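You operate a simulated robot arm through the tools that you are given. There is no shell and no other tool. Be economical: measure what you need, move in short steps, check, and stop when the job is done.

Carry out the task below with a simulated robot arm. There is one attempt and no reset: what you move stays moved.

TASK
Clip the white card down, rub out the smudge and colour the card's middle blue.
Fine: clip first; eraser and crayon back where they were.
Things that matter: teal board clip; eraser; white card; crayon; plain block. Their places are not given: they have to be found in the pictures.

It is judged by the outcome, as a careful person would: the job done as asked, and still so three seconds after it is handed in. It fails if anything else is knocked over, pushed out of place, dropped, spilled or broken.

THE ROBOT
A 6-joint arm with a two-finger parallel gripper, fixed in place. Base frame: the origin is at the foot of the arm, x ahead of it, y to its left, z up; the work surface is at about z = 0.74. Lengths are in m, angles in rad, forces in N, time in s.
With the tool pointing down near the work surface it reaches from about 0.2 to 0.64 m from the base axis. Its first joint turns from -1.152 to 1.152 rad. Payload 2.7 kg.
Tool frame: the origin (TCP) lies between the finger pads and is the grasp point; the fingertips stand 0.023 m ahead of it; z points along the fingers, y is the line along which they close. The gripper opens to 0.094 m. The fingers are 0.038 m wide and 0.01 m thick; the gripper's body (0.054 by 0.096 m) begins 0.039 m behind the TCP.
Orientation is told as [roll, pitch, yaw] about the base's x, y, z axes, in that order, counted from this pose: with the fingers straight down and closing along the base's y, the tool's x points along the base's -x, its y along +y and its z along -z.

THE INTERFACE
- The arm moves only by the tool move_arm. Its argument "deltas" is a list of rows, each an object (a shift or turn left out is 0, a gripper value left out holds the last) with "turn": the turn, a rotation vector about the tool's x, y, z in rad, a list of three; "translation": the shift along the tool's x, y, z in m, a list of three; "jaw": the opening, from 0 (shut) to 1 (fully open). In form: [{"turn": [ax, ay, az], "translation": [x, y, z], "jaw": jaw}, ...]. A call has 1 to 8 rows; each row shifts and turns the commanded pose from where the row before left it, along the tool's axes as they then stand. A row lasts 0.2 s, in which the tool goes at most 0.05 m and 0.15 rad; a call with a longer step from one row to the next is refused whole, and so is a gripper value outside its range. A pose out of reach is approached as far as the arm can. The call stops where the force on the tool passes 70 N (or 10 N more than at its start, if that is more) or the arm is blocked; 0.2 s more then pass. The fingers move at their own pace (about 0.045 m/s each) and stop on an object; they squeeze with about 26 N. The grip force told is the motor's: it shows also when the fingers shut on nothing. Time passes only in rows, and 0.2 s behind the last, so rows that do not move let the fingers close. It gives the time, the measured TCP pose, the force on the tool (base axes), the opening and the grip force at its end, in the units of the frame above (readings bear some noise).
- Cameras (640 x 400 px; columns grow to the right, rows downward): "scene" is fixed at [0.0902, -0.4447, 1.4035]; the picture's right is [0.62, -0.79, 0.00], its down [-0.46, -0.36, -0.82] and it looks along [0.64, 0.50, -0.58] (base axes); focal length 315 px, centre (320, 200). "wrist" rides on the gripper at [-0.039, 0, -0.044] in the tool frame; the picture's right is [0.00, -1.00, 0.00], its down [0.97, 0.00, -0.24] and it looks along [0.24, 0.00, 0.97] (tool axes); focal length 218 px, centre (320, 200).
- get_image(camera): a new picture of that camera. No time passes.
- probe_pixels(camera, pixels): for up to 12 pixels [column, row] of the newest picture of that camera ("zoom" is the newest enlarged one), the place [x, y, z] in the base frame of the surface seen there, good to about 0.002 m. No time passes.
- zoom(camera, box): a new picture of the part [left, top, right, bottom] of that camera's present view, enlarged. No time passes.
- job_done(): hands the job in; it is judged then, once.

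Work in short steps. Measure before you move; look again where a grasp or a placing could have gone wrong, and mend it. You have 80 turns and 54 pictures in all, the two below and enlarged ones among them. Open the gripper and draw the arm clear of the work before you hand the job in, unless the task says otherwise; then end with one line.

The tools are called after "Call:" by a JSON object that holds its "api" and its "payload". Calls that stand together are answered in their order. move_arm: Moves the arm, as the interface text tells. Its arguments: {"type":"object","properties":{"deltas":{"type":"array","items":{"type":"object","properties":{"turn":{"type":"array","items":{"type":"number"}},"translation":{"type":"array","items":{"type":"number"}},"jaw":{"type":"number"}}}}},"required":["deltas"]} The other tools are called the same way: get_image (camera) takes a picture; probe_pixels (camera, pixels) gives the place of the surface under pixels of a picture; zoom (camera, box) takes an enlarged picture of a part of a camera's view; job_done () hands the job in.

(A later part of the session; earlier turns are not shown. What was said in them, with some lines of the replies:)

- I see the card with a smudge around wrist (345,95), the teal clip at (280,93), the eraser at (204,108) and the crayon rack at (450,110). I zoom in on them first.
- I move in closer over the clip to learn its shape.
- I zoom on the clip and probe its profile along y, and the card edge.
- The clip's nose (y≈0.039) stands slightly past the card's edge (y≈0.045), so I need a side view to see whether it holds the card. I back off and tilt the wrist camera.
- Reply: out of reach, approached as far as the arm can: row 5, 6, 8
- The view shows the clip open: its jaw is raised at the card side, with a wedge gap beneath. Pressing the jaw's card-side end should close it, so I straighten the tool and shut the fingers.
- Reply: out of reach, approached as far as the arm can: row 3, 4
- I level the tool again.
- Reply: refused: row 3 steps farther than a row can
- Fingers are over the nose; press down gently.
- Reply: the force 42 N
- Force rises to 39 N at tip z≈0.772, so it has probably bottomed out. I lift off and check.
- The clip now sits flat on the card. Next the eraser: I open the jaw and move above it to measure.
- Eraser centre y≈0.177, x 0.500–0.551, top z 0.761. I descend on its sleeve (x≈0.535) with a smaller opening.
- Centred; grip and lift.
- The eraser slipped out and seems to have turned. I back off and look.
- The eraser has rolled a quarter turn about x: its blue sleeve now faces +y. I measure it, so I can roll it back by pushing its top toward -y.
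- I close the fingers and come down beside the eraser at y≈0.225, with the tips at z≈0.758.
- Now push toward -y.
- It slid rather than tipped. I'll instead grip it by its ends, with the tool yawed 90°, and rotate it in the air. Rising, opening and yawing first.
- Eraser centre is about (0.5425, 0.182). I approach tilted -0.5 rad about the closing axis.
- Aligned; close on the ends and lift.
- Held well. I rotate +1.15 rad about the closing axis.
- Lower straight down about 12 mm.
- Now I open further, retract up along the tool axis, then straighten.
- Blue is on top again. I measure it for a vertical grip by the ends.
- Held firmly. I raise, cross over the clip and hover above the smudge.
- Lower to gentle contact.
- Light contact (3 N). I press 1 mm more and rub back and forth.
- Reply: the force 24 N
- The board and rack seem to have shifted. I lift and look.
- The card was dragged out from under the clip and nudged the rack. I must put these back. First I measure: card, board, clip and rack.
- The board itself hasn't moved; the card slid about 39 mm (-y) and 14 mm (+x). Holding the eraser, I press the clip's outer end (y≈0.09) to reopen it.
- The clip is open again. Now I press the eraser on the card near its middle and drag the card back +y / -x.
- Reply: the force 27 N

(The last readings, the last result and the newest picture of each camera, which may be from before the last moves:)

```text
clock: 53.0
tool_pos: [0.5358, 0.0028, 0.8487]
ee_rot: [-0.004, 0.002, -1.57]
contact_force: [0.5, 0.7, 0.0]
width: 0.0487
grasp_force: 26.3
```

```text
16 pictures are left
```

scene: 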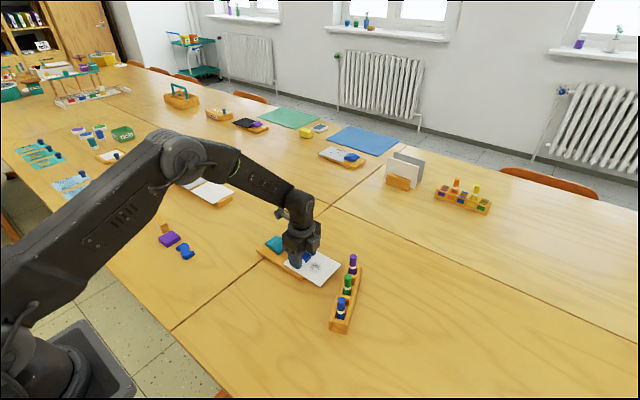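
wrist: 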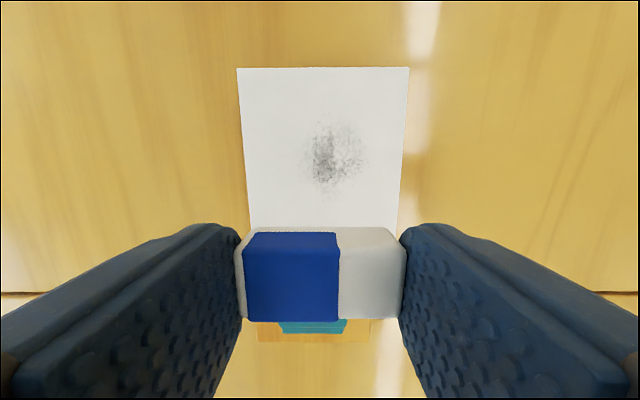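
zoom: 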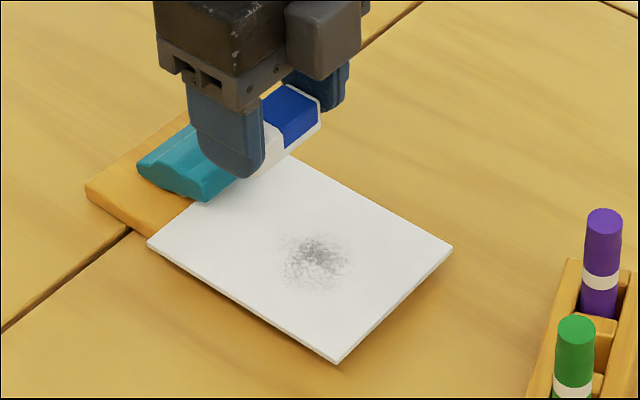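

Call:
{"api": "probe_pixels", "payload": {"camera": "zoom", "pixels": [[150, 243], [338, 358], [449, 248], [195, 203], [210, 185], [205, 197], [178, 165]]}}

Call:
{"api": "probe_pixels", "payload": {"camera": "wrist", "pixels": [[240, 70], [406, 70], [305, 150], [370, 150], [330, 115], [330, 190], [285, 327], [340, 327]]}}

```text
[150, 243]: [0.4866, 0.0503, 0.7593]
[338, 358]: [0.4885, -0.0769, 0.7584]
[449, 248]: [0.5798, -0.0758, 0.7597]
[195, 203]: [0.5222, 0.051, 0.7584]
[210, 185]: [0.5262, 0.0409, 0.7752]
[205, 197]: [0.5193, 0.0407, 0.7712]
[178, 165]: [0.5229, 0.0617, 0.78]
```

```text
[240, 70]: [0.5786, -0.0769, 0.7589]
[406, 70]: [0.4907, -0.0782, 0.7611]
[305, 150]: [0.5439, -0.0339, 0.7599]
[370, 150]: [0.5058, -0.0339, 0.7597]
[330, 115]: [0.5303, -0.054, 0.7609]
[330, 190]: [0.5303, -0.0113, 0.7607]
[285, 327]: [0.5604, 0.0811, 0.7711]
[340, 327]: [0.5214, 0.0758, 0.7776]
```

The card is back under the clip (edge y≈0.05, nose at 0.041). I close the clip by pressing its nose with the eraser.

Call:
{"api": "move_arm", "payload": {"deltas": [{"translation": [0.04, 0.005, 0]}, {"translation": [0, 0, 0.03]}, {"translation": [0, 0, 0.008]}, {"translation": [0, 0, 0.004]}, {"translation": [0, 0, 0.003]}, {"translation": [0, 0, 0.002]}, {"translation": [0, 0, 0.001]}, {}]}}

```text
clock: 54.8
tool_pos: [0.5434, 0.0428, 0.8017]
ee_rot: [0.002, 0.001, -1.568]
contact_force: [-10.9, -3.5, 29.2]
width: 0.0489
grasp_force: 25.7
```

Call:
{"api": "move_arm", "payload": {"deltas": [{"translation": [0, 0, 0.001]}, {"translation": [0, 0, 0.001]}, {}]}}

```text
clock: 55.6
tool_pos: [0.5432, 0.0436, 0.8019]
ee_rot: [0.009, 0.003, -1.569]
contact_force: [0.9, -7.6, 32.7]
width: 0.0489
grasp_force: 26.1
```

Firmly bottomed at ~33 N. Now over to the smudge (0.527, -0.033) with a light touch.

Call:
{"api": "move_arm", "payload": {"deltas": [{"translation": [0, 0, -0.04]}, {"translation": [-0.04, -0.008, 0]}, {"translation": [-0.037, -0.008, 0]}, {"translation": [0, 0, 0.03]}, {"translation": [0, 0, 0.014]}, {"translation": [0, 0, 0.003]}, {"translation": [0, 0, 0.001]}, {}]}}

```text
clock: 57.4
tool_pos: [0.5263, -0.0344, 0.7908]
ee_rot: [-0.002, 0.001, -1.569]
contact_force: [0.0, -0.4, -0.4]
width: 0.0487
grasp_force: 25.9
```

Call:
{"api": "move_arm", "payload": {"deltas": [{"translation": [0, 0, 0.0008]}, {"translation": [0, 0, 0.0005]}, {}]}}

```text
clock: 58.2
tool_pos: [0.5241, -0.0334, 0.7894]
ee_rot: [-0.002, 0.001, -1.57]
contact_force: [-1.1, 0.0, -0.2]
width: 0.0488
grasp_force: 25.7
```

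Call:
{"api": "move_arm", "payload": {"deltas": [{"translation": [0, 0, 0.0007]}, {"translation": [0, 0, 0.0006]}, {}]}}

```text
clock: 59.0
tool_pos: [0.5256, -0.035, 0.7888]
ee_rot: [0.0, 0.001, -1.571]
contact_force: [-1.5, 0.0, 4.3]
width: 0.0488
grasp_force: 25.6
```

4 N contact. A gentle rub cycle.

Call:
{"api": "move_arm", "payload": {"deltas": [{"translation": [0.015, 0, 0]}, {"translation": [0.01, 0, 0]}, {"translation": [-0.015, 0, 0]}, {"translation": [-0.015, 0, 0]}, {"translation": [-0.015, 0, 0]}, {"translation": [-0.005, 0, 0]}, {"translation": [0.015, 0, 0]}, {"translation": [0.01, 0, 0]}]}}

Call:
{"api": "zoom", "payload": {"camera": "scene", "box": [240, 215, 360, 290]}}

```text
clock: 60.8
tool_pos: [0.5252, -0.036, 0.7873]
ee_rot: [-0.001, 0.003, -1.568]
contact_force: [0.9, -5.8, 15.1]
width: 0.049
grasp_force: 25.7
```

```text
5.33 times, centred on (300, 252) of scene
```

zoom: 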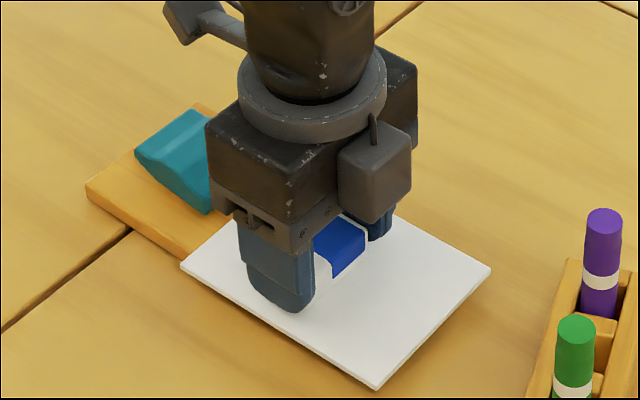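

Call:
{"api": "probe_pixels", "payload": {"camera": "zoom", "pixels": [[183, 265], [377, 384], [487, 269], [222, 232], [210, 195], [206, 210], [180, 178], [160, 150]]}}

```text
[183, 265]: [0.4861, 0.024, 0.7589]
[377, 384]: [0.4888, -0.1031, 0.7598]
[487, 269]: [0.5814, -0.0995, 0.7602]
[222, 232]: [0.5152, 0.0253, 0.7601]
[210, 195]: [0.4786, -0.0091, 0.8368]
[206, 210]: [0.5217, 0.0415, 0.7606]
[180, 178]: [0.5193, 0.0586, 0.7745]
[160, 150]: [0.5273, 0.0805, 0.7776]
```

The card slid again: my strokes reached past the board's end (y≈-0.06), where pressing pries the card. I'll redo it: reopen the clip, drag the card back, close, then rub only over the supported area with a light touch.

Call:
{"api": "move_arm", "payload": {"deltas": [{"translation": [0, 0, -0.045]}, {"translation": [0.043, 0.005, 0]}, {"translation": [0.043, 0.005, 0]}, {"translation": [0.043, 0.006, 0]}, {"translation": [0, 0, 0.025]}, {"translation": [0, 0, 0.006]}, {"translation": [0, 0, 0.003]}, {}]}}

Call:
{"api": "get_image", "payload": {"camera": "wrist"}}

```text
clock: 62.6
tool_pos: [0.5424, 0.0924, 0.7973]
ee_rot: [-0.001, 0.003, -1.569]
contact_force: [-0.7, 0.5, 2.3]
width: 0.049
grasp_force: 25.7
```

```text
14 pictures are left
```

wrist: 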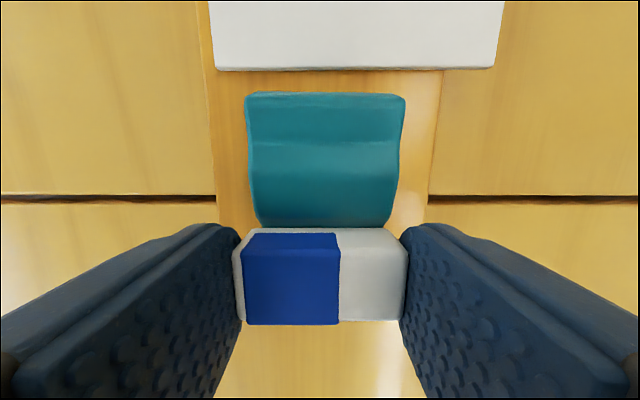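

Call:
{"api": "probe_pixels", "payload": {"camera": "wrist", "pixels": [[325, 93], [325, 97], [325, 110], [325, 125], [325, 145], [325, 170], [325, 195], [325, 215], [325, 60], [240, 60], [490, 60], [215, 200]]}}

```text
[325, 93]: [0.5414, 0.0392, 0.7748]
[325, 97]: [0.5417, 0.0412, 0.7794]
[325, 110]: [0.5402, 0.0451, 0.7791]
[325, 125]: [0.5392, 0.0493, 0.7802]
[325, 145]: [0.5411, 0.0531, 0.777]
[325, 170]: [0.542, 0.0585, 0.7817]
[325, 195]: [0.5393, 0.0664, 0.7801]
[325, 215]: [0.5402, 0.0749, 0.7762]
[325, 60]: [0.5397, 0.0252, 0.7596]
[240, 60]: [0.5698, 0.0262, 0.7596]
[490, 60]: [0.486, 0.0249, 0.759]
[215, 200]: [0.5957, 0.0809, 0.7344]
```

Clip open, card edge at y≈0.0255. Drag it +22 mm in y and +4 mm in x.

Call:
{"api": "move_arm", "payload": {"deltas": [{"translation": [0, 0, -0.035]}, {"translation": [-0.041, -0.003, 0]}, {"translation": [-0.041, -0.003, 0]}, {"translation": [-0.04, -0.001, 0]}, {"translation": [0, 0, 0.03]}, {"translation": [0, 0, 0.01]}, {"translation": [0, 0, 0.0045]}, {}]}}

Call:
{"api": "move_arm", "payload": {"deltas": [{"translation": [0, 0, 0.0005]}, {"translation": [0.007, 0.001, 0]}, {"translation": [0.008, 0.002, 0]}, {"translation": [0.008, 0.001, 0]}, {}]}}

Call:
{"api": "get_image", "payload": {"camera": "wrist"}}

```text
clock: 64.4
tool_pos: [0.5334, -0.0284, 0.7879]
ee_rot: [-0.002, 0.003, -1.569]
contact_force: [-0.5, -0.4, 2.0]
width: 0.049
grasp_force: 25.9
```

```text
clock: 65.6
tool_pos: [0.5387, -0.0041, 0.7872]
ee_rot: [-0.001, 0.002, -1.569]
contact_force: [0.8, 0.4, 0.6]
width: 0.0487
grasp_force: 26.1
```

```text
13 pictures are left
```

wrist: 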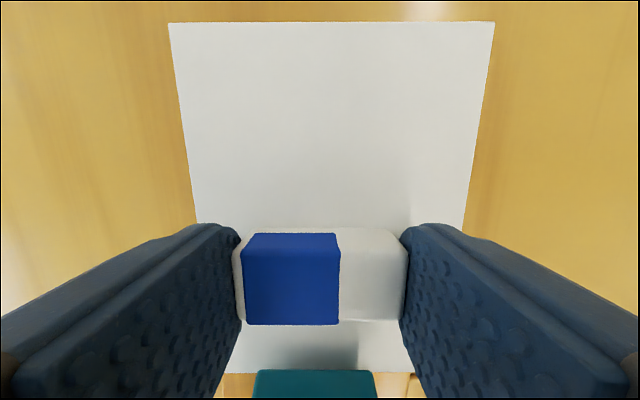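

The smudge looks gone. I check the card's position.

Call:
{"api": "probe_pixels", "payload": {"camera": "wrist", "pixels": [[172, 26], [491, 26], [240, 369], [390, 369], [320, 366], [320, 374]]}}

```text
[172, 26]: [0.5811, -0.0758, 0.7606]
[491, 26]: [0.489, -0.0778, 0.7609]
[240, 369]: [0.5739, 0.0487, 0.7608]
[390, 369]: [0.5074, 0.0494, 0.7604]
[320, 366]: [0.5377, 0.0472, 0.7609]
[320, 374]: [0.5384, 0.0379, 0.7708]
```

Card is well placed under the clip. Lift, press the clip's nose shut, then lift away.

Call:
{"api": "move_arm", "payload": {"deltas": [{"translation": [0, 0, -0.045]}, {"translation": [0.046, 0.003, 0]}, {"translation": [0, 0, 0.02]}, {"translation": [0, 0, 0.005]}, {"translation": [0, 0, 0.003]}, {"translation": [0, 0, 0.002]}, {"translation": [0, 0, 0.002]}, {}]}}

```text
clock: 67.4
tool_pos: [0.5422, 0.0421, 0.8022]
ee_rot: [-0.002, 0.002, -1.57]
contact_force: [-4.5, -0.4, 8.3]
width: 0.0488
grasp_force: 26.1
```

Call:
{"api": "move_arm", "payload": {"deltas": [{"translation": [0, 0, 0.0015]}, {"translation": [0, 0, 0.0015]}, {"translation": [0, 0, 0.001]}, {}]}}

```text
clock: 68.4
tool_pos: [0.5422, 0.0416, 0.8]
ee_rot: [0.005, 0.003, -1.57]
contact_force: [-4.4, -1.7, 33.0]
width: 0.0489
grasp_force: 26.5
```

Now put the eraser back at (0.526, 0.177).

Call:
{"api": "move_arm", "payload": {"deltas": [{"translation": [0, 0, -0.035]}, {"translation": [0.045, -0.005, 0]}, {"translation": [0.045, -0.005, 0]}, {"translation": [0.0455, -0.006, 0]}, {"translation": [0, 0, 0.03]}, {"translation": [0, 0, 0.02]}, {"translation": [0, 0, 0.01]}, {}]}}

```text
clock: 70.2
tool_pos: [0.5257, 0.1782, 0.7751]
ee_rot: [-0.002, 0.001, -1.569]
contact_force: [0.0, 0.7, -0.1]
width: 0.0487
grasp_force: 25.5
```

Call:
{"api": "move_arm", "payload": {"deltas": [{"translation": [0, 0, 0.003]}, {"translation": [0, 0, 0.0015]}, {"translation": [0, 0, 0.001]}, {}]}}

```text
clock: 71.2
tool_pos: [0.5239, 0.1767, 0.769]
ee_rot: [-0.002, 0.001, -1.568]
contact_force: [0.3, -0.1, 3.2]
width: 0.0489
grasp_force: 26.3
```

Release the eraser, rise, and go look at the rack.

Call:
{"api": "move_arm", "payload": {"deltas": [{"jaw": 0.7}, {}, {}, {"translation": [0, 0, -0.03]}, {"translation": [0, 0, -0.045]}, {"translation": [0, 0, -0.045]}, {"translation": [0, 0, -0.04]}, {"translation": [-0.04, 0, 0]}]}}

Call:
{"api": "move_arm", "payload": {"deltas": [{"translation": [-0.047, 0, 0], "jaw": 0}, {"translation": [-0.047, 0, 0]}, {"translation": [-0.047, 0, 0]}, {"translation": [-0.047, 0, 0]}, {"translation": [-0.047, 0, 0]}, {"translation": [-0.045, 0, 0]}, {}]}}

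Call:
{"api": "get_image", "payload": {"camera": "wrist"}}

```text
clock: 73.0
tool_pos: [0.526, 0.1381, 0.9265]
ee_rot: [-0.003, 0.002, -1.568]
contact_force: [-0.3, -0.5, 0.8]
width: 0.0656
grasp_force: 0.0
```

```text
clock: 74.6
tool_pos: [0.5255, -0.1414, 0.928]
ee_rot: [-0.002, 0.003, -1.57]
contact_force: [0.1, 0.2, -0.7]
width: 0.0
grasp_force: 25.5
```

```text
12 pictures are left
```

wrist: 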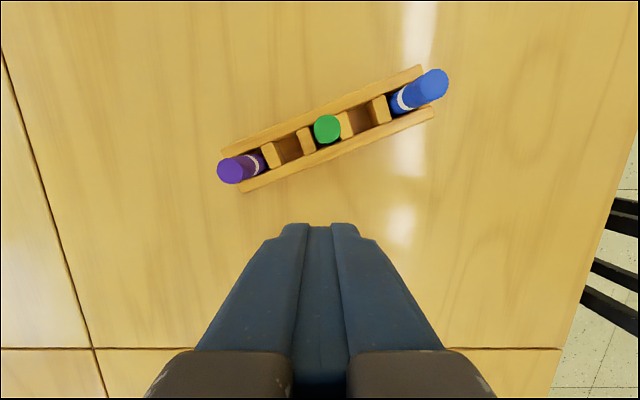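

Call:
{"api": "probe_pixels", "payload": {"camera": "wrist", "pixels": [[223, 150], [260, 135], [420, 68], [432, 112], [243, 188], [229, 170], [327, 129], [435, 83], [320, 165], [300, 118]]}}

```text
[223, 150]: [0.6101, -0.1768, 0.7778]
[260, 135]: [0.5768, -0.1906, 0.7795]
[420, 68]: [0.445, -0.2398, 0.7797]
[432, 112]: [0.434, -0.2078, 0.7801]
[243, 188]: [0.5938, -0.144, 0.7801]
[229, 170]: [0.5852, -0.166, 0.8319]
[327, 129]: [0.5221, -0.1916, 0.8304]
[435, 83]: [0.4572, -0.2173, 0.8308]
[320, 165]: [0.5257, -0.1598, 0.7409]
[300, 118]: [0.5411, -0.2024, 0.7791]
```

I'll nudge the rack back with closed, slightly tilted fingers pushing its right wall between green and purple. First I position behind it.

Call:
{"api": "move_arm", "payload": {"deltas": [{"translation": [-0.045, 0.02, 0]}, {"translation": [-0.0456, 0.0195, 0]}, {"turn": [0, 0.125, 0]}, {"turn": [0, 0.125, 0]}, {"translation": [-0.0094, 0, 0.0368]}, {"translation": [-0.0094, 0, 0.0368]}, {"translation": [-0.0094, 0, 0.0368]}, {}]}}

Call:
{"api": "get_image", "payload": {"camera": "scene"}}

```text
clock: 76.4
tool_pos: [0.5637, -0.2348, 0.8082]
ee_rot: [-0.002, 0.251, -1.569]
contact_force: [-0.3, -0.6, -0.3]
width: 0.0
grasp_force: 26.3
```

```text
11 pictures are left
```

scene: 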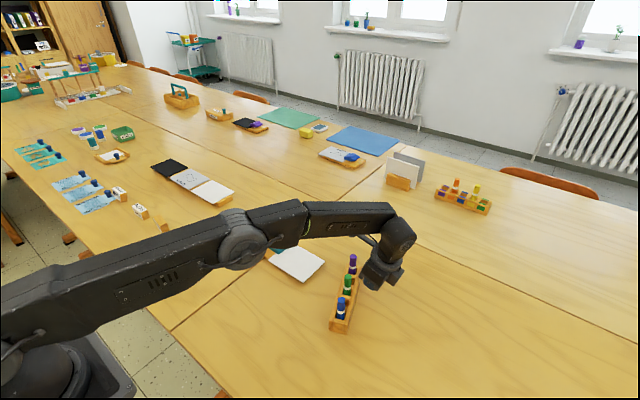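

Call:
{"api": "move_arm", "payload": {"deltas": [{"translation": [-0.004, 0, 0.016]}, {"translation": [-0.004, 0, 0.0155]}, {"translation": [0.0097, 0, 0.0025]}, {"translation": [0.0068, -0.003, 0.0017]}, {"translation": [0.0068, -0.004, 0.0017]}, {"translation": [0.0058, -0.003, 0.0015]}, {}]}}

Call:
{"api": "get_image", "payload": {"camera": "wrist"}}

```text
clock: 78.0
tool_pos: [0.5564, -0.2028, 0.7797]
ee_rot: [-0.001, 0.252, -1.568]
contact_force: [0.8, -0.8, 0.4]
width: 0.0
grasp_force: 26.2
```

```text
10 pictures are left
```

wrist: 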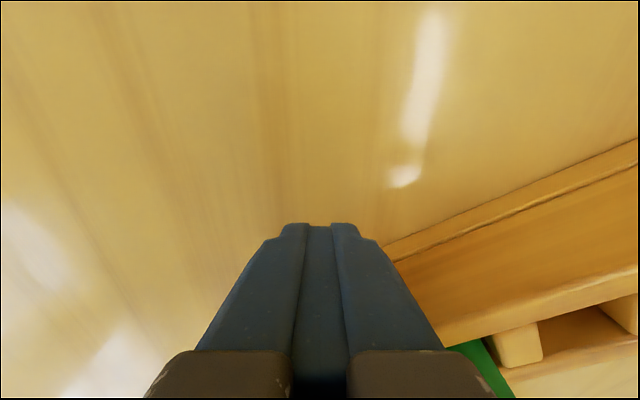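

Call:
{"api": "probe_pixels", "payload": {"camera": "wrist", "pixels": [[450, 338], [540, 314], [630, 290], [450, 240], [630, 160], [400, 256]]}}

```text
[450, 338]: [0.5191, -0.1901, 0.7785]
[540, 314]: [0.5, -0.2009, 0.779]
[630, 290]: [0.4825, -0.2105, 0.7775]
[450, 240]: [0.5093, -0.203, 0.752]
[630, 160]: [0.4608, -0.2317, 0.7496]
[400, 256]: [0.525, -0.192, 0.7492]
```

Nearly restored. Retreat and compare with the initial scene picture using the same zoom box.

Call:
{"api": "move_arm", "payload": {"deltas": [{"translation": [-0.0145, 0, -0.0037]}, {"translation": [0.0074, 0, -0.029]}, {"translation": [0.01, 0, -0.039]}, {"translation": [0.01, 0, -0.039]}, {"turn": [0, -0.125, 0]}, {"turn": [0, -0.125, 0]}, {}]}}

Call:
{"api": "zoom", "payload": {"camera": "scene", "box": [140, 210, 380, 360]}}

```text
clock: 79.6
tool_pos: [0.5567, -0.218, 0.8907]
ee_rot: [-0.001, 0.0, -1.57]
contact_force: [0.3, 0.5, 0.3]
width: 0.0
grasp_force: 26.0
```

```text
2.67 times, centred on (260, 285) of scene
```

zoom: 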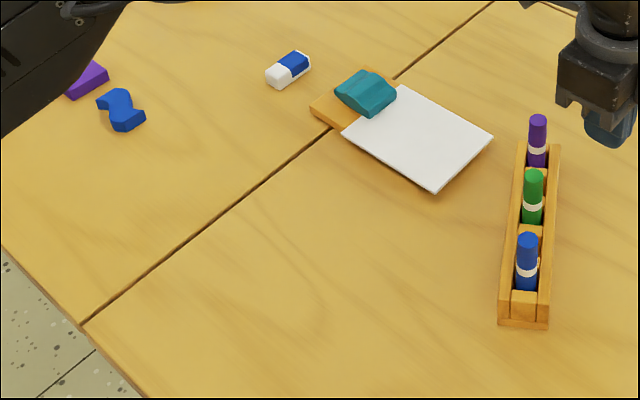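

The rack is back to within a few mm, the eraser is in place and the card is clean and clipped. Now I locate the blue crayon.

Call:
{"api": "probe_pixels", "payload": {"camera": "zoom", "pixels": [[527, 238], [523, 237], [532, 237], [527, 243], [527, 268], [526, 284], [533, 175], [521, 240]]}}

Call:
{"api": "move_arm", "payload": {"deltas": [{"translation": [0.03, -0.04, -0.015], "jaw": 0.6}, {"translation": [0.01, -0.047, 0]}, {}]}}

Call:
{"api": "get_image", "payload": {"camera": "wrist"}}

```text
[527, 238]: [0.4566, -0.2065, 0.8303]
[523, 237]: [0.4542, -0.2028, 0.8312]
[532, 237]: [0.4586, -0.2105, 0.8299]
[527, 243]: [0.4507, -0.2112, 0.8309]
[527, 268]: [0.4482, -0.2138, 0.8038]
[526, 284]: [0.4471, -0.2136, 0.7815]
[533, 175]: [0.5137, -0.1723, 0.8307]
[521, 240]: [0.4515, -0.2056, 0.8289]
```

```text
refused: row 1 steps farther than a row can; nothing moved
```

```text
8 pictures are left
```

wrist: 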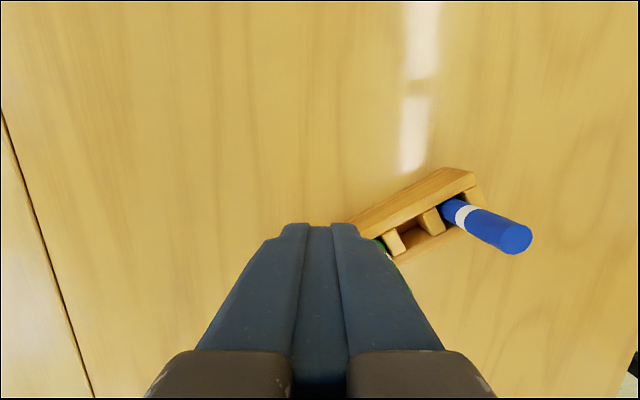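

Call:
{"api": "probe_pixels", "payload": {"camera": "wrist", "pixels": [[515, 239], [505, 240], [526, 239], [515, 228], [515, 250], [466, 215]]}}

```text
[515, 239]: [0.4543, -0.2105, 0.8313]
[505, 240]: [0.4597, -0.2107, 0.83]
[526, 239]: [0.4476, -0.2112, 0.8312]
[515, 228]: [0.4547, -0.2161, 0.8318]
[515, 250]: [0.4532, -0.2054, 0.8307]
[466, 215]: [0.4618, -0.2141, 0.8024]
```

Blue crayon centre (0.4538, -0.2107), top 0.831. I move over it and descend to TCP z≈0.816.

Call:
{"api": "move_arm", "payload": {"deltas": [{"translation": [0.0023, -0.034, 0], "jaw": 0.6}, {"translation": [0.0025, -0.035, 0]}, {"translation": [0.0025, -0.034, 0]}, {}, {"translation": [0, 0, 0.035]}, {"translation": [0, 0, 0.025]}, {"translation": [0, 0, 0.0147]}, {}]}}

Call:
{"api": "move_arm", "payload": {"deltas": [{"jaw": 0.3}, {"jaw": 0.1}, {"jaw": 0.05}, {}, {}]}}

```text
clock: 81.4
tool_pos: [0.4549, -0.2145, 0.8164]
ee_rot: [-0.001, 0.002, -1.568]
contact_force: [-0.1, 0.5, 0.9]
width: 0.0563
grasp_force: 0.0
```

```text
clock: 82.6
tool_pos: [0.4543, -0.2143, 0.8166]
ee_rot: [-0.003, 0.002, -1.568]
contact_force: [0.0, -0.9, 0.7]
width: 0.0158
grasp_force: 25.6
```

Gripped (width 15.8 mm). Lift straight out.

Call:
{"api": "move_arm", "payload": {"deltas": [{"translation": [0, 0, -0.02]}, {"translation": [0, 0, -0.03]}, {"translation": [0, 0, -0.03]}, {"translation": [0, 0, -0.02]}, {}]}}

Call:
{"api": "zoom", "payload": {"camera": "scene", "box": [260, 200, 420, 340]}}

```text
clock: 83.8
tool_pos: [0.4528, -0.2109, 0.9174]
ee_rot: [-0.002, 0.003, -1.569]
contact_force: [-0.7, -0.7, -0.3]
width: 0.0162
grasp_force: 26.2
```

```text
2.86 times, centred on (340, 270) of scene
```

zoom: 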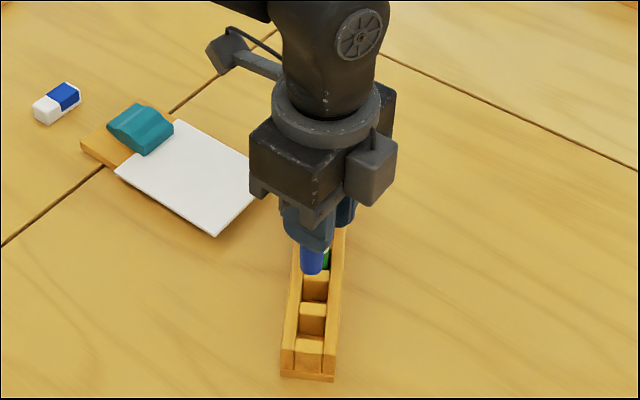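

Call:
{"api": "probe_pixels", "payload": {"camera": "zoom", "pixels": [[312, 272], [312, 268], [312, 260], [305, 266], [319, 268], [118, 169], [215, 234], [250, 187]]}}

```text
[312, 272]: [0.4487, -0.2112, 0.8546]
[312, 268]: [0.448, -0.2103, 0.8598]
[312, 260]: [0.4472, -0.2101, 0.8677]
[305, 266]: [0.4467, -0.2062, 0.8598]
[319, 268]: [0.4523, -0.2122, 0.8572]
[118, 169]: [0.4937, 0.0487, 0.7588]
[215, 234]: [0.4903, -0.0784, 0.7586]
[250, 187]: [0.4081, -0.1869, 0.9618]
```

Crayon tip is about 0.064 below the TCP. I move above the card's middle (0.535, -0.014).

Call:
{"api": "move_arm", "payload": {"deltas": [{"translation": [0.0386, 0.0164, 0]}, {"translation": [0.0386, 0.0164, 0]}, {"translation": [0.0386, 0.0164, 0]}, {"translation": [0.0386, 0.0164, 0]}, {"translation": [0.0386, 0.0164, 0]}, {"translation": [0, 0, 0.045]}, {"translation": [0, 0, 0.035]}, {}]}}

Call:
{"api": "move_arm", "payload": {"deltas": [{"translation": [0, 0, 0.006]}, {"translation": [0, 0, 0.003]}, {"translation": [0, 0, 0.0015]}, {}]}}

```text
clock: 85.6
tool_pos: [0.5341, -0.0168, 0.8384]
ee_rot: [-0.001, 0.001, -1.57]
contact_force: [0.1, 1.2, 0.2]
width: 0.0158
grasp_force: 26.1
```

```text
clock: 86.6
tool_pos: [0.534, -0.0164, 0.8283]
ee_rot: [-0.001, 0.002, -1.567]
contact_force: [-0.3, 0.3, -0.1]
width: 0.016
grasp_force: 26.1
```

Call:
{"api": "move_arm", "payload": {"deltas": [{"translation": [0, 0, 0.0015]}, {"translation": [0, 0, 0.001]}, {"translation": [0, 0, 0.001]}, {}]}}

```text
clock: 87.6
tool_pos: [0.5349, -0.0182, 0.8245]
ee_rot: [0.001, 0.0, -1.569]
contact_force: [-3.3, 0.2, 21.2]
width: 0.0158
grasp_force: 26.5
```

Contact at TCP z≈0.8245, 21 N; ease off a little.

Call:
{"api": "move_arm", "payload": {"deltas": [{"translation": [0, 0, -0.0009]}, {}]}}

```text
clock: 88.2
tool_pos: [0.5342, -0.0175, 0.8248]
ee_rot: [0.001, 0.002, -1.569]
contact_force: [0.1, 1.1, 20.7]
width: 0.0158
grasp_force: 25.8
```

Call:
{"api": "move_arm", "payload": {"deltas": [{"translation": [0, 0, -0.0008]}, {"translation": [0, 0, -0.0004]}, {}]}}

```text
clock: 89.0
tool_pos: [0.5347, -0.0185, 0.8237]
ee_rot: [-0.001, 0.001, -1.569]
contact_force: [2.0, -1.1, 13.5]
width: 0.0161
grasp_force: 26.1
```

I ease a little more, then colour a patch of about 30×30 mm in a zigzag, lift and look.

Call:
{"api": "move_arm", "payload": {"deltas": [{"translation": [0, 0, -0.0007]}, {"translation": [0, -0.015, 0]}, {"translation": [0.015, 0, 0]}, {"translation": [-0.015, 0, 0]}, {"translation": [-0.015, 0, 0]}, {"translation": [0, 0.0075, 0]}, {"translation": [0.015, 0, 0]}, {"translation": [0.015, 0, 0]}]}}

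Call:
{"api": "move_arm", "payload": {"deltas": [{"translation": [0, 0.0075, 0]}, {"translation": [-0.015, 0, 0]}, {"translation": [-0.015, 0, 0]}, {"translation": [0, 0.0075, 0]}, {"translation": [0.015, 0, 0]}, {"translation": [0.015, 0, 0]}, {"translation": [0, 0.0075, 0]}, {"translation": [-0.015, 0, 0]}]}}

Call:
{"api": "move_arm", "payload": {"deltas": [{"translation": [-0.015, 0, 0]}, {"translation": [0.0075, 0, 0]}, {"translation": [0, -0.015, 0]}, {"translation": [0, -0.015, 0]}, {"translation": [0.015, 0, 0]}, {"translation": [0, 0.015, 0]}, {"translation": [-0.0075, 0, 0]}, {"translation": [0, 0, -0.03]}]}}

Call:
{"api": "get_image", "payload": {"camera": "wrist"}}

Call:
{"api": "zoom", "payload": {"camera": "scene", "box": [220, 210, 380, 340]}}

```text
clock: 90.8
tool_pos: [0.5265, -0.0012, 0.8259]
ee_rot: [-0.002, 0.002, -1.568]
contact_force: [-0.4, 0.4, 0.5]
width: 0.016
grasp_force: 25.3
```

```text
clock: 92.6
tool_pos: [0.5494, -0.0181, 0.8257]
ee_rot: [-0.001, 0.001, -1.569]
contact_force: [-0.2, 0.2, -0.1]
width: 0.0161
grasp_force: 25.8
```

```text
clock: 94.4
tool_pos: [0.5342, -0.0193, 0.8563]
ee_rot: [-0.001, 0.0, -1.57]
contact_force: [0.6, 0.1, 0.3]
width: 0.016
grasp_force: 26.1
```

```text
6 pictures are left
```

wrist: 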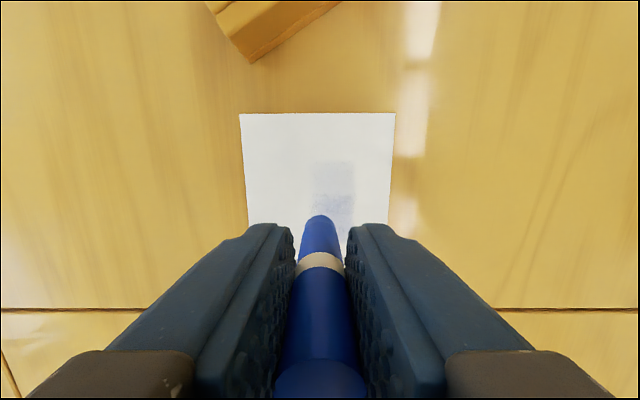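

```text
3.08 times, centred on (300, 275) of scene
5 turns are left
```

zoom: 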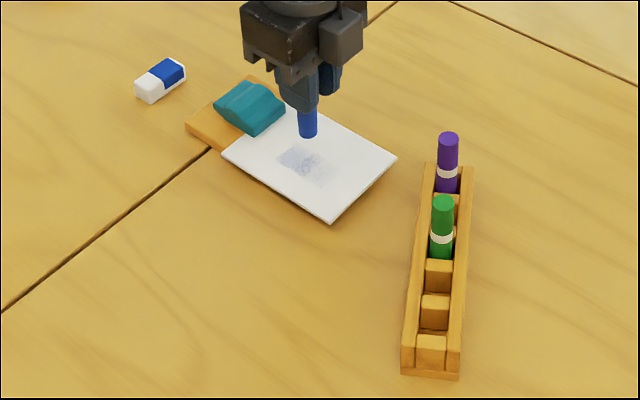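

The patch is still faint because contact was lost part-way. I press about 1.3 mm deeper and go over it fully, then look.

Call:
{"api": "move_arm", "payload": {"deltas": [{"translation": [0.008, -0.015, 0.028]}, {"translation": [0, 0, 0.0033]}, {"translation": [0.015, 0, 0]}, {"translation": [-0.015, 0, 0]}, {"translation": [-0.015, 0, 0]}, {"translation": [0, 0.006, 0]}, {"translation": [0.015, 0, 0]}, {"translation": [0.015, 0, 0]}]}}

Call:
{"api": "move_arm", "payload": {"deltas": [{"translation": [0, 0.006, 0]}, {"translation": [-0.015, 0, 0]}, {"translation": [-0.015, 0, 0]}, {"translation": [0, 0.006, 0.0003]}, {"translation": [0.015, 0, 0]}, {"translation": [0.015, 0, 0]}, {"translation": [0, 0.006, 0]}, {"translation": [-0.015, 0, 0]}]}}

Call:
{"api": "move_arm", "payload": {"deltas": [{"translation": [-0.015, 0, 0]}, {"translation": [0, 0.006, 0]}, {"translation": [0.015, 0, 0]}, {"translation": [0.015, 0, 0]}, {"translation": [0, -0.015, 0.0002]}, {"translation": [0, -0.015, 0]}, {"translation": [-0.01, 0, 0]}, {"translation": [0, 0.015, 0]}]}}

Call:
{"api": "move_arm", "payload": {"deltas": [{"translation": [0, 0.015, 0]}, {"translation": [-0.01, 0, 0]}, {"translation": [0, -0.015, 0]}, {"translation": [0, -0.015, 0]}, {"translation": [-0.01, 0, 0]}, {"translation": [0, 0.015, 0]}, {"translation": [0, 0.015, 0]}, {}]}}

Call:
{"api": "zoom", "payload": {"camera": "scene", "box": [220, 210, 380, 340]}}

```text
clock: 96.2
tool_pos: [0.5253, 0.0051, 0.8229]
ee_rot: [0.001, 0.002, -1.57]
contact_force: [-0.5, -7.9, 14.5]
width: 0.0161
grasp_force: 26.2
```

```text
clock: 98.0
tool_pos: [0.5442, -0.0079, 0.8222]
ee_rot: [-0.003, 0.002, -1.57]
contact_force: [0.5, 3.3, 6.2]
width: 0.0162
grasp_force: 26.3
```

```text
clock: 99.8
tool_pos: [0.5338, -0.0055, 0.8226]
ee_rot: [-0.004, 0.003, -1.569]
contact_force: [-3.0, 0.1, 5.1]
width: 0.0158
grasp_force: 26.1
```

```text
clock: 101.6
tool_pos: [0.549, -0.0231, 0.8247]
ee_rot: [-0.001, 0.001, -1.57]
contact_force: [-0.1, 0.8, 0.0]
width: 0.0161
grasp_force: 26.4
```

```text
3.08 times, centred on (300, 275) of scene
4 turns are left
```

zoom: 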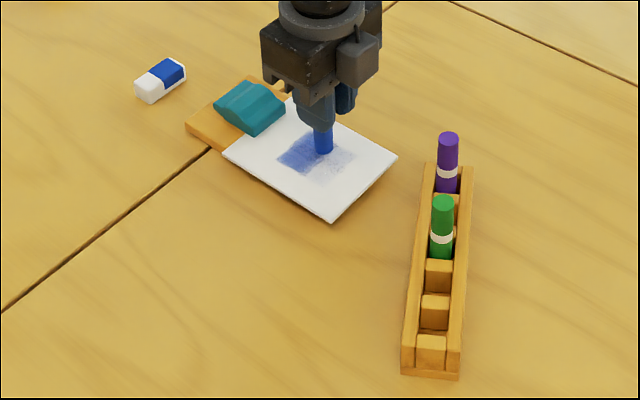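

The blue is building and the card stays put. I deepen slightly, go over the whole patch again, including its outer side, then lift and return above the slot.

Call:
{"api": "move_arm", "payload": {"deltas": [{"translation": [0, 0, 0.0008]}, {"translation": [0.015, 0, 0]}, {"translation": [0, -0.006, 0]}, {"translation": [-0.0175, 0, 0]}, {"translation": [-0.0175, 0, 0]}, {"translation": [0, -0.006, 0]}, {"translation": [0.0175, 0, 0]}, {"translation": [0.0175, 0, 0]}]}}

Call:
{"api": "move_arm", "payload": {"deltas": [{"translation": [0, -0.006, 0.0002]}, {"translation": [-0.0175, 0, 0]}, {"translation": [-0.0175, 0, 0]}, {"translation": [0, -0.006, 0]}, {"translation": [0.0175, 0, 0]}, {"translation": [0.0175, 0, 0]}, {"translation": [0, -0.006, 0]}, {"translation": [-0.0175, 0, 0]}]}}

Call:
{"api": "move_arm", "payload": {"deltas": [{"translation": [-0.0175, 0, 0]}, {"translation": [0, 0.015, 0]}, {"translation": [0, 0.015, 0]}, {"translation": [0.009, 0, 0]}, {"translation": [0, -0.015, 0]}, {"translation": [0, -0.015, 0]}, {"translation": [0.009, 0, 0]}, {"translation": [0, 0.015, 0]}]}}

Call:
{"api": "move_arm", "payload": {"deltas": [{"translation": [0, 0.015, 0]}, {"translation": [0.009, 0, 0]}, {"translation": [0, -0.015, 0]}, {"translation": [0, -0.015, 0]}, {"translation": [0.012, 0, 0]}, {"translation": [0, 0.015, 0]}, {"translation": [0, 0.015, 0]}, {"translation": [0.01, 0, 0]}]}}

Call:
{"api": "move_arm", "payload": {"deltas": [{"translation": [0, -0.015, 0]}, {"translation": [0, -0.015, 0]}, {"translation": [0, 0.015, 0]}, {"translation": [0, 0, -0.04]}, {"translation": [0, 0, -0.049]}, {}]}}

Call:
{"api": "move_arm", "payload": {"deltas": [{"translation": [-0.0435, -0.016, 0]}, {"translation": [-0.0435, -0.016, 0]}, {"translation": [-0.0435, -0.016, 0]}, {"translation": [-0.0435, -0.016, 0]}, {"translation": [-0.0435, -0.016, 0]}, {}, {}]}}

Call:
{"api": "zoom", "payload": {"camera": "scene", "box": [220, 210, 380, 340]}}

Call:
{"api": "get_image", "payload": {"camera": "wrist"}}

```text
clock: 103.4
tool_pos: [0.5377, -0.0097, 0.8229]
ee_rot: [0.0, 0.002, -1.57]
contact_force: [-0.3, -4.5, 6.6]
width: 0.0159
grasp_force: 26.2
```

```text
clock: 105.2
tool_pos: [0.5174, -0.0262, 0.8235]
ee_rot: [-0.003, 0.002, -1.571]
contact_force: [-0.3, -0.2, -0.8]
width: 0.0161
grasp_force: 26.3
```

```text
clock: 107.0
tool_pos: [0.5332, -0.0261, 0.8223]
ee_rot: [-0.002, 0.003, -1.569]
contact_force: [-1.2, -0.1, 2.5]
width: 0.0159
grasp_force: 25.9
```

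```text
clock: 108.8
tool_pos: [0.5504, 0.0035, 0.8226]
ee_rot: [0.001, 0.001, -1.569]
contact_force: [0.1, -1.9, 4.9]
width: 0.0158
grasp_force: 25.8
```

```text
clock: 110.2
tool_pos: [0.53, 0.003, 0.9137]
ee_rot: [-0.004, 0.001, -1.569]
contact_force: [0.0, 0.1, 0.3]
width: 0.0158
grasp_force: 26.0
```

```text
clock: 111.8
tool_pos: [0.4543, -0.2149, 0.9122]
ee_rot: [-0.001, 0.002, -1.569]
contact_force: [0.1, 0.0, -1.0]
width: 0.0158
grasp_force: 25.9
```

```text
3.08 times, centred on (300, 275) of scene
```

zoom: 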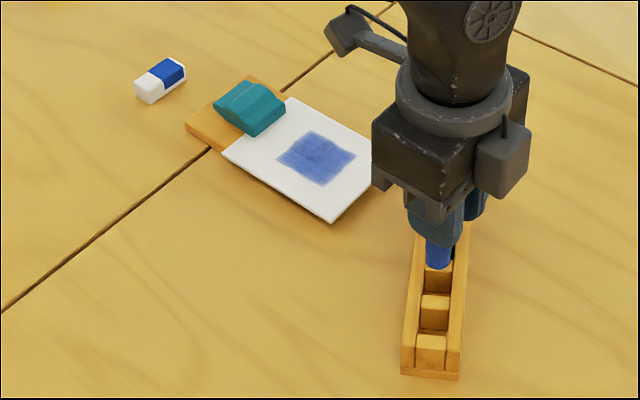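

```text
2 pictures are left
3 turns are left
```

wrist: 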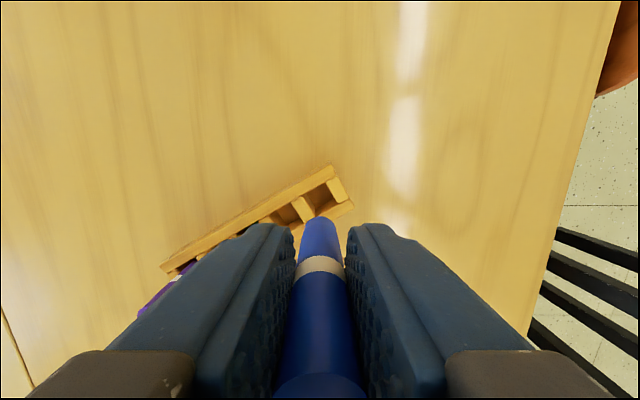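

The card's middle is evenly blue. Now I lower the crayon into its slot at the pick-up pose.

Call:
{"api": "move_arm", "payload": {"deltas": [{"translation": [0.0003, 0, 0.04]}, {"translation": [0, 0, 0.025]}, {"translation": [0, 0, 0.015]}, {"translation": [0, 0, 0.01]}, {"translation": [0, 0, 0.004]}, {"translation": [0, 0, 0.001]}, {}]}}

```text
clock: 113.4
tool_pos: [0.4545, -0.2132, 0.8161]
ee_rot: [-0.002, 0.001, -1.568]
contact_force: [0.9, 0.5, 0.3]
width: 0.0157
grasp_force: 26.4
2 turns are left
```

It is seated at the same height as when it was picked. Release, rise, draw clear and check.

Call:
{"api": "move_arm", "payload": {"deltas": [{"jaw": 0.3}, {"jaw": 0.6}, {}, {}, {"translation": [0, 0, -0.02]}, {"translation": [0, 0, -0.04]}, {"translation": [0, 0, -0.045]}, {"translation": [0, 0, -0.045]}]}}

Call:
{"api": "move_arm", "payload": {"deltas": [{"translation": [0, 0, -0.045]}, {"translation": [0.02, -0.03, -0.01]}, {"translation": [0.03, -0.03, 0]}, {}]}}

Call:
{"api": "get_image", "payload": {"camera": "scene"}}

```text
clock: 115.2
tool_pos: [0.4545, -0.2136, 0.9677]
ee_rot: [-0.001, 0.002, -1.569]
contact_force: [0.5, 0.7, -0.1]
width: 0.0562
grasp_force: 0.1
```

```text
clock: 116.2
tool_pos: [0.3949, -0.1618, 1.0191]
ee_rot: [-0.001, 0.001, -1.571]
contact_force: [-0.8, -0.3, -1.6]
width: 0.0564
grasp_force: 0.0
```

```text
1 pictures are left
1 turns are left
```

scene: 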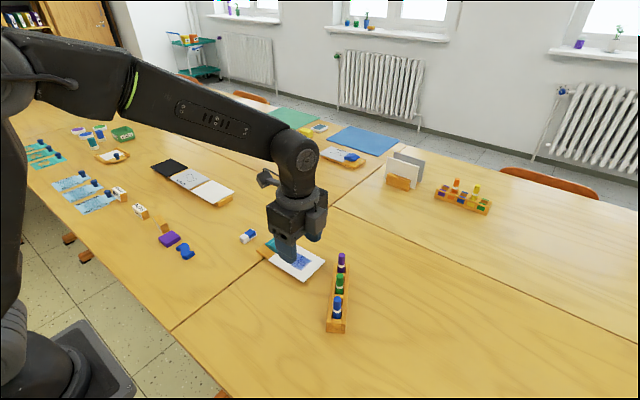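

The picture shows the crayon standing in its slot, the eraser in its place, the middle of the card blue, and the gripper open and clear. I hand the job in.

Call:
{"api": "job_done", "payload": {}}

```text
The job is handed in.
```

The card is clipped, the smudge is rubbed out, the middle is coloured blue, and the eraser and crayon are back in their places. While I rubbed, the card slid out from under the clip twice and pushed the crayon rack. I dragged the card back, reclipped it and nudged the rack back. Both now sit a few millimetres from where they started.
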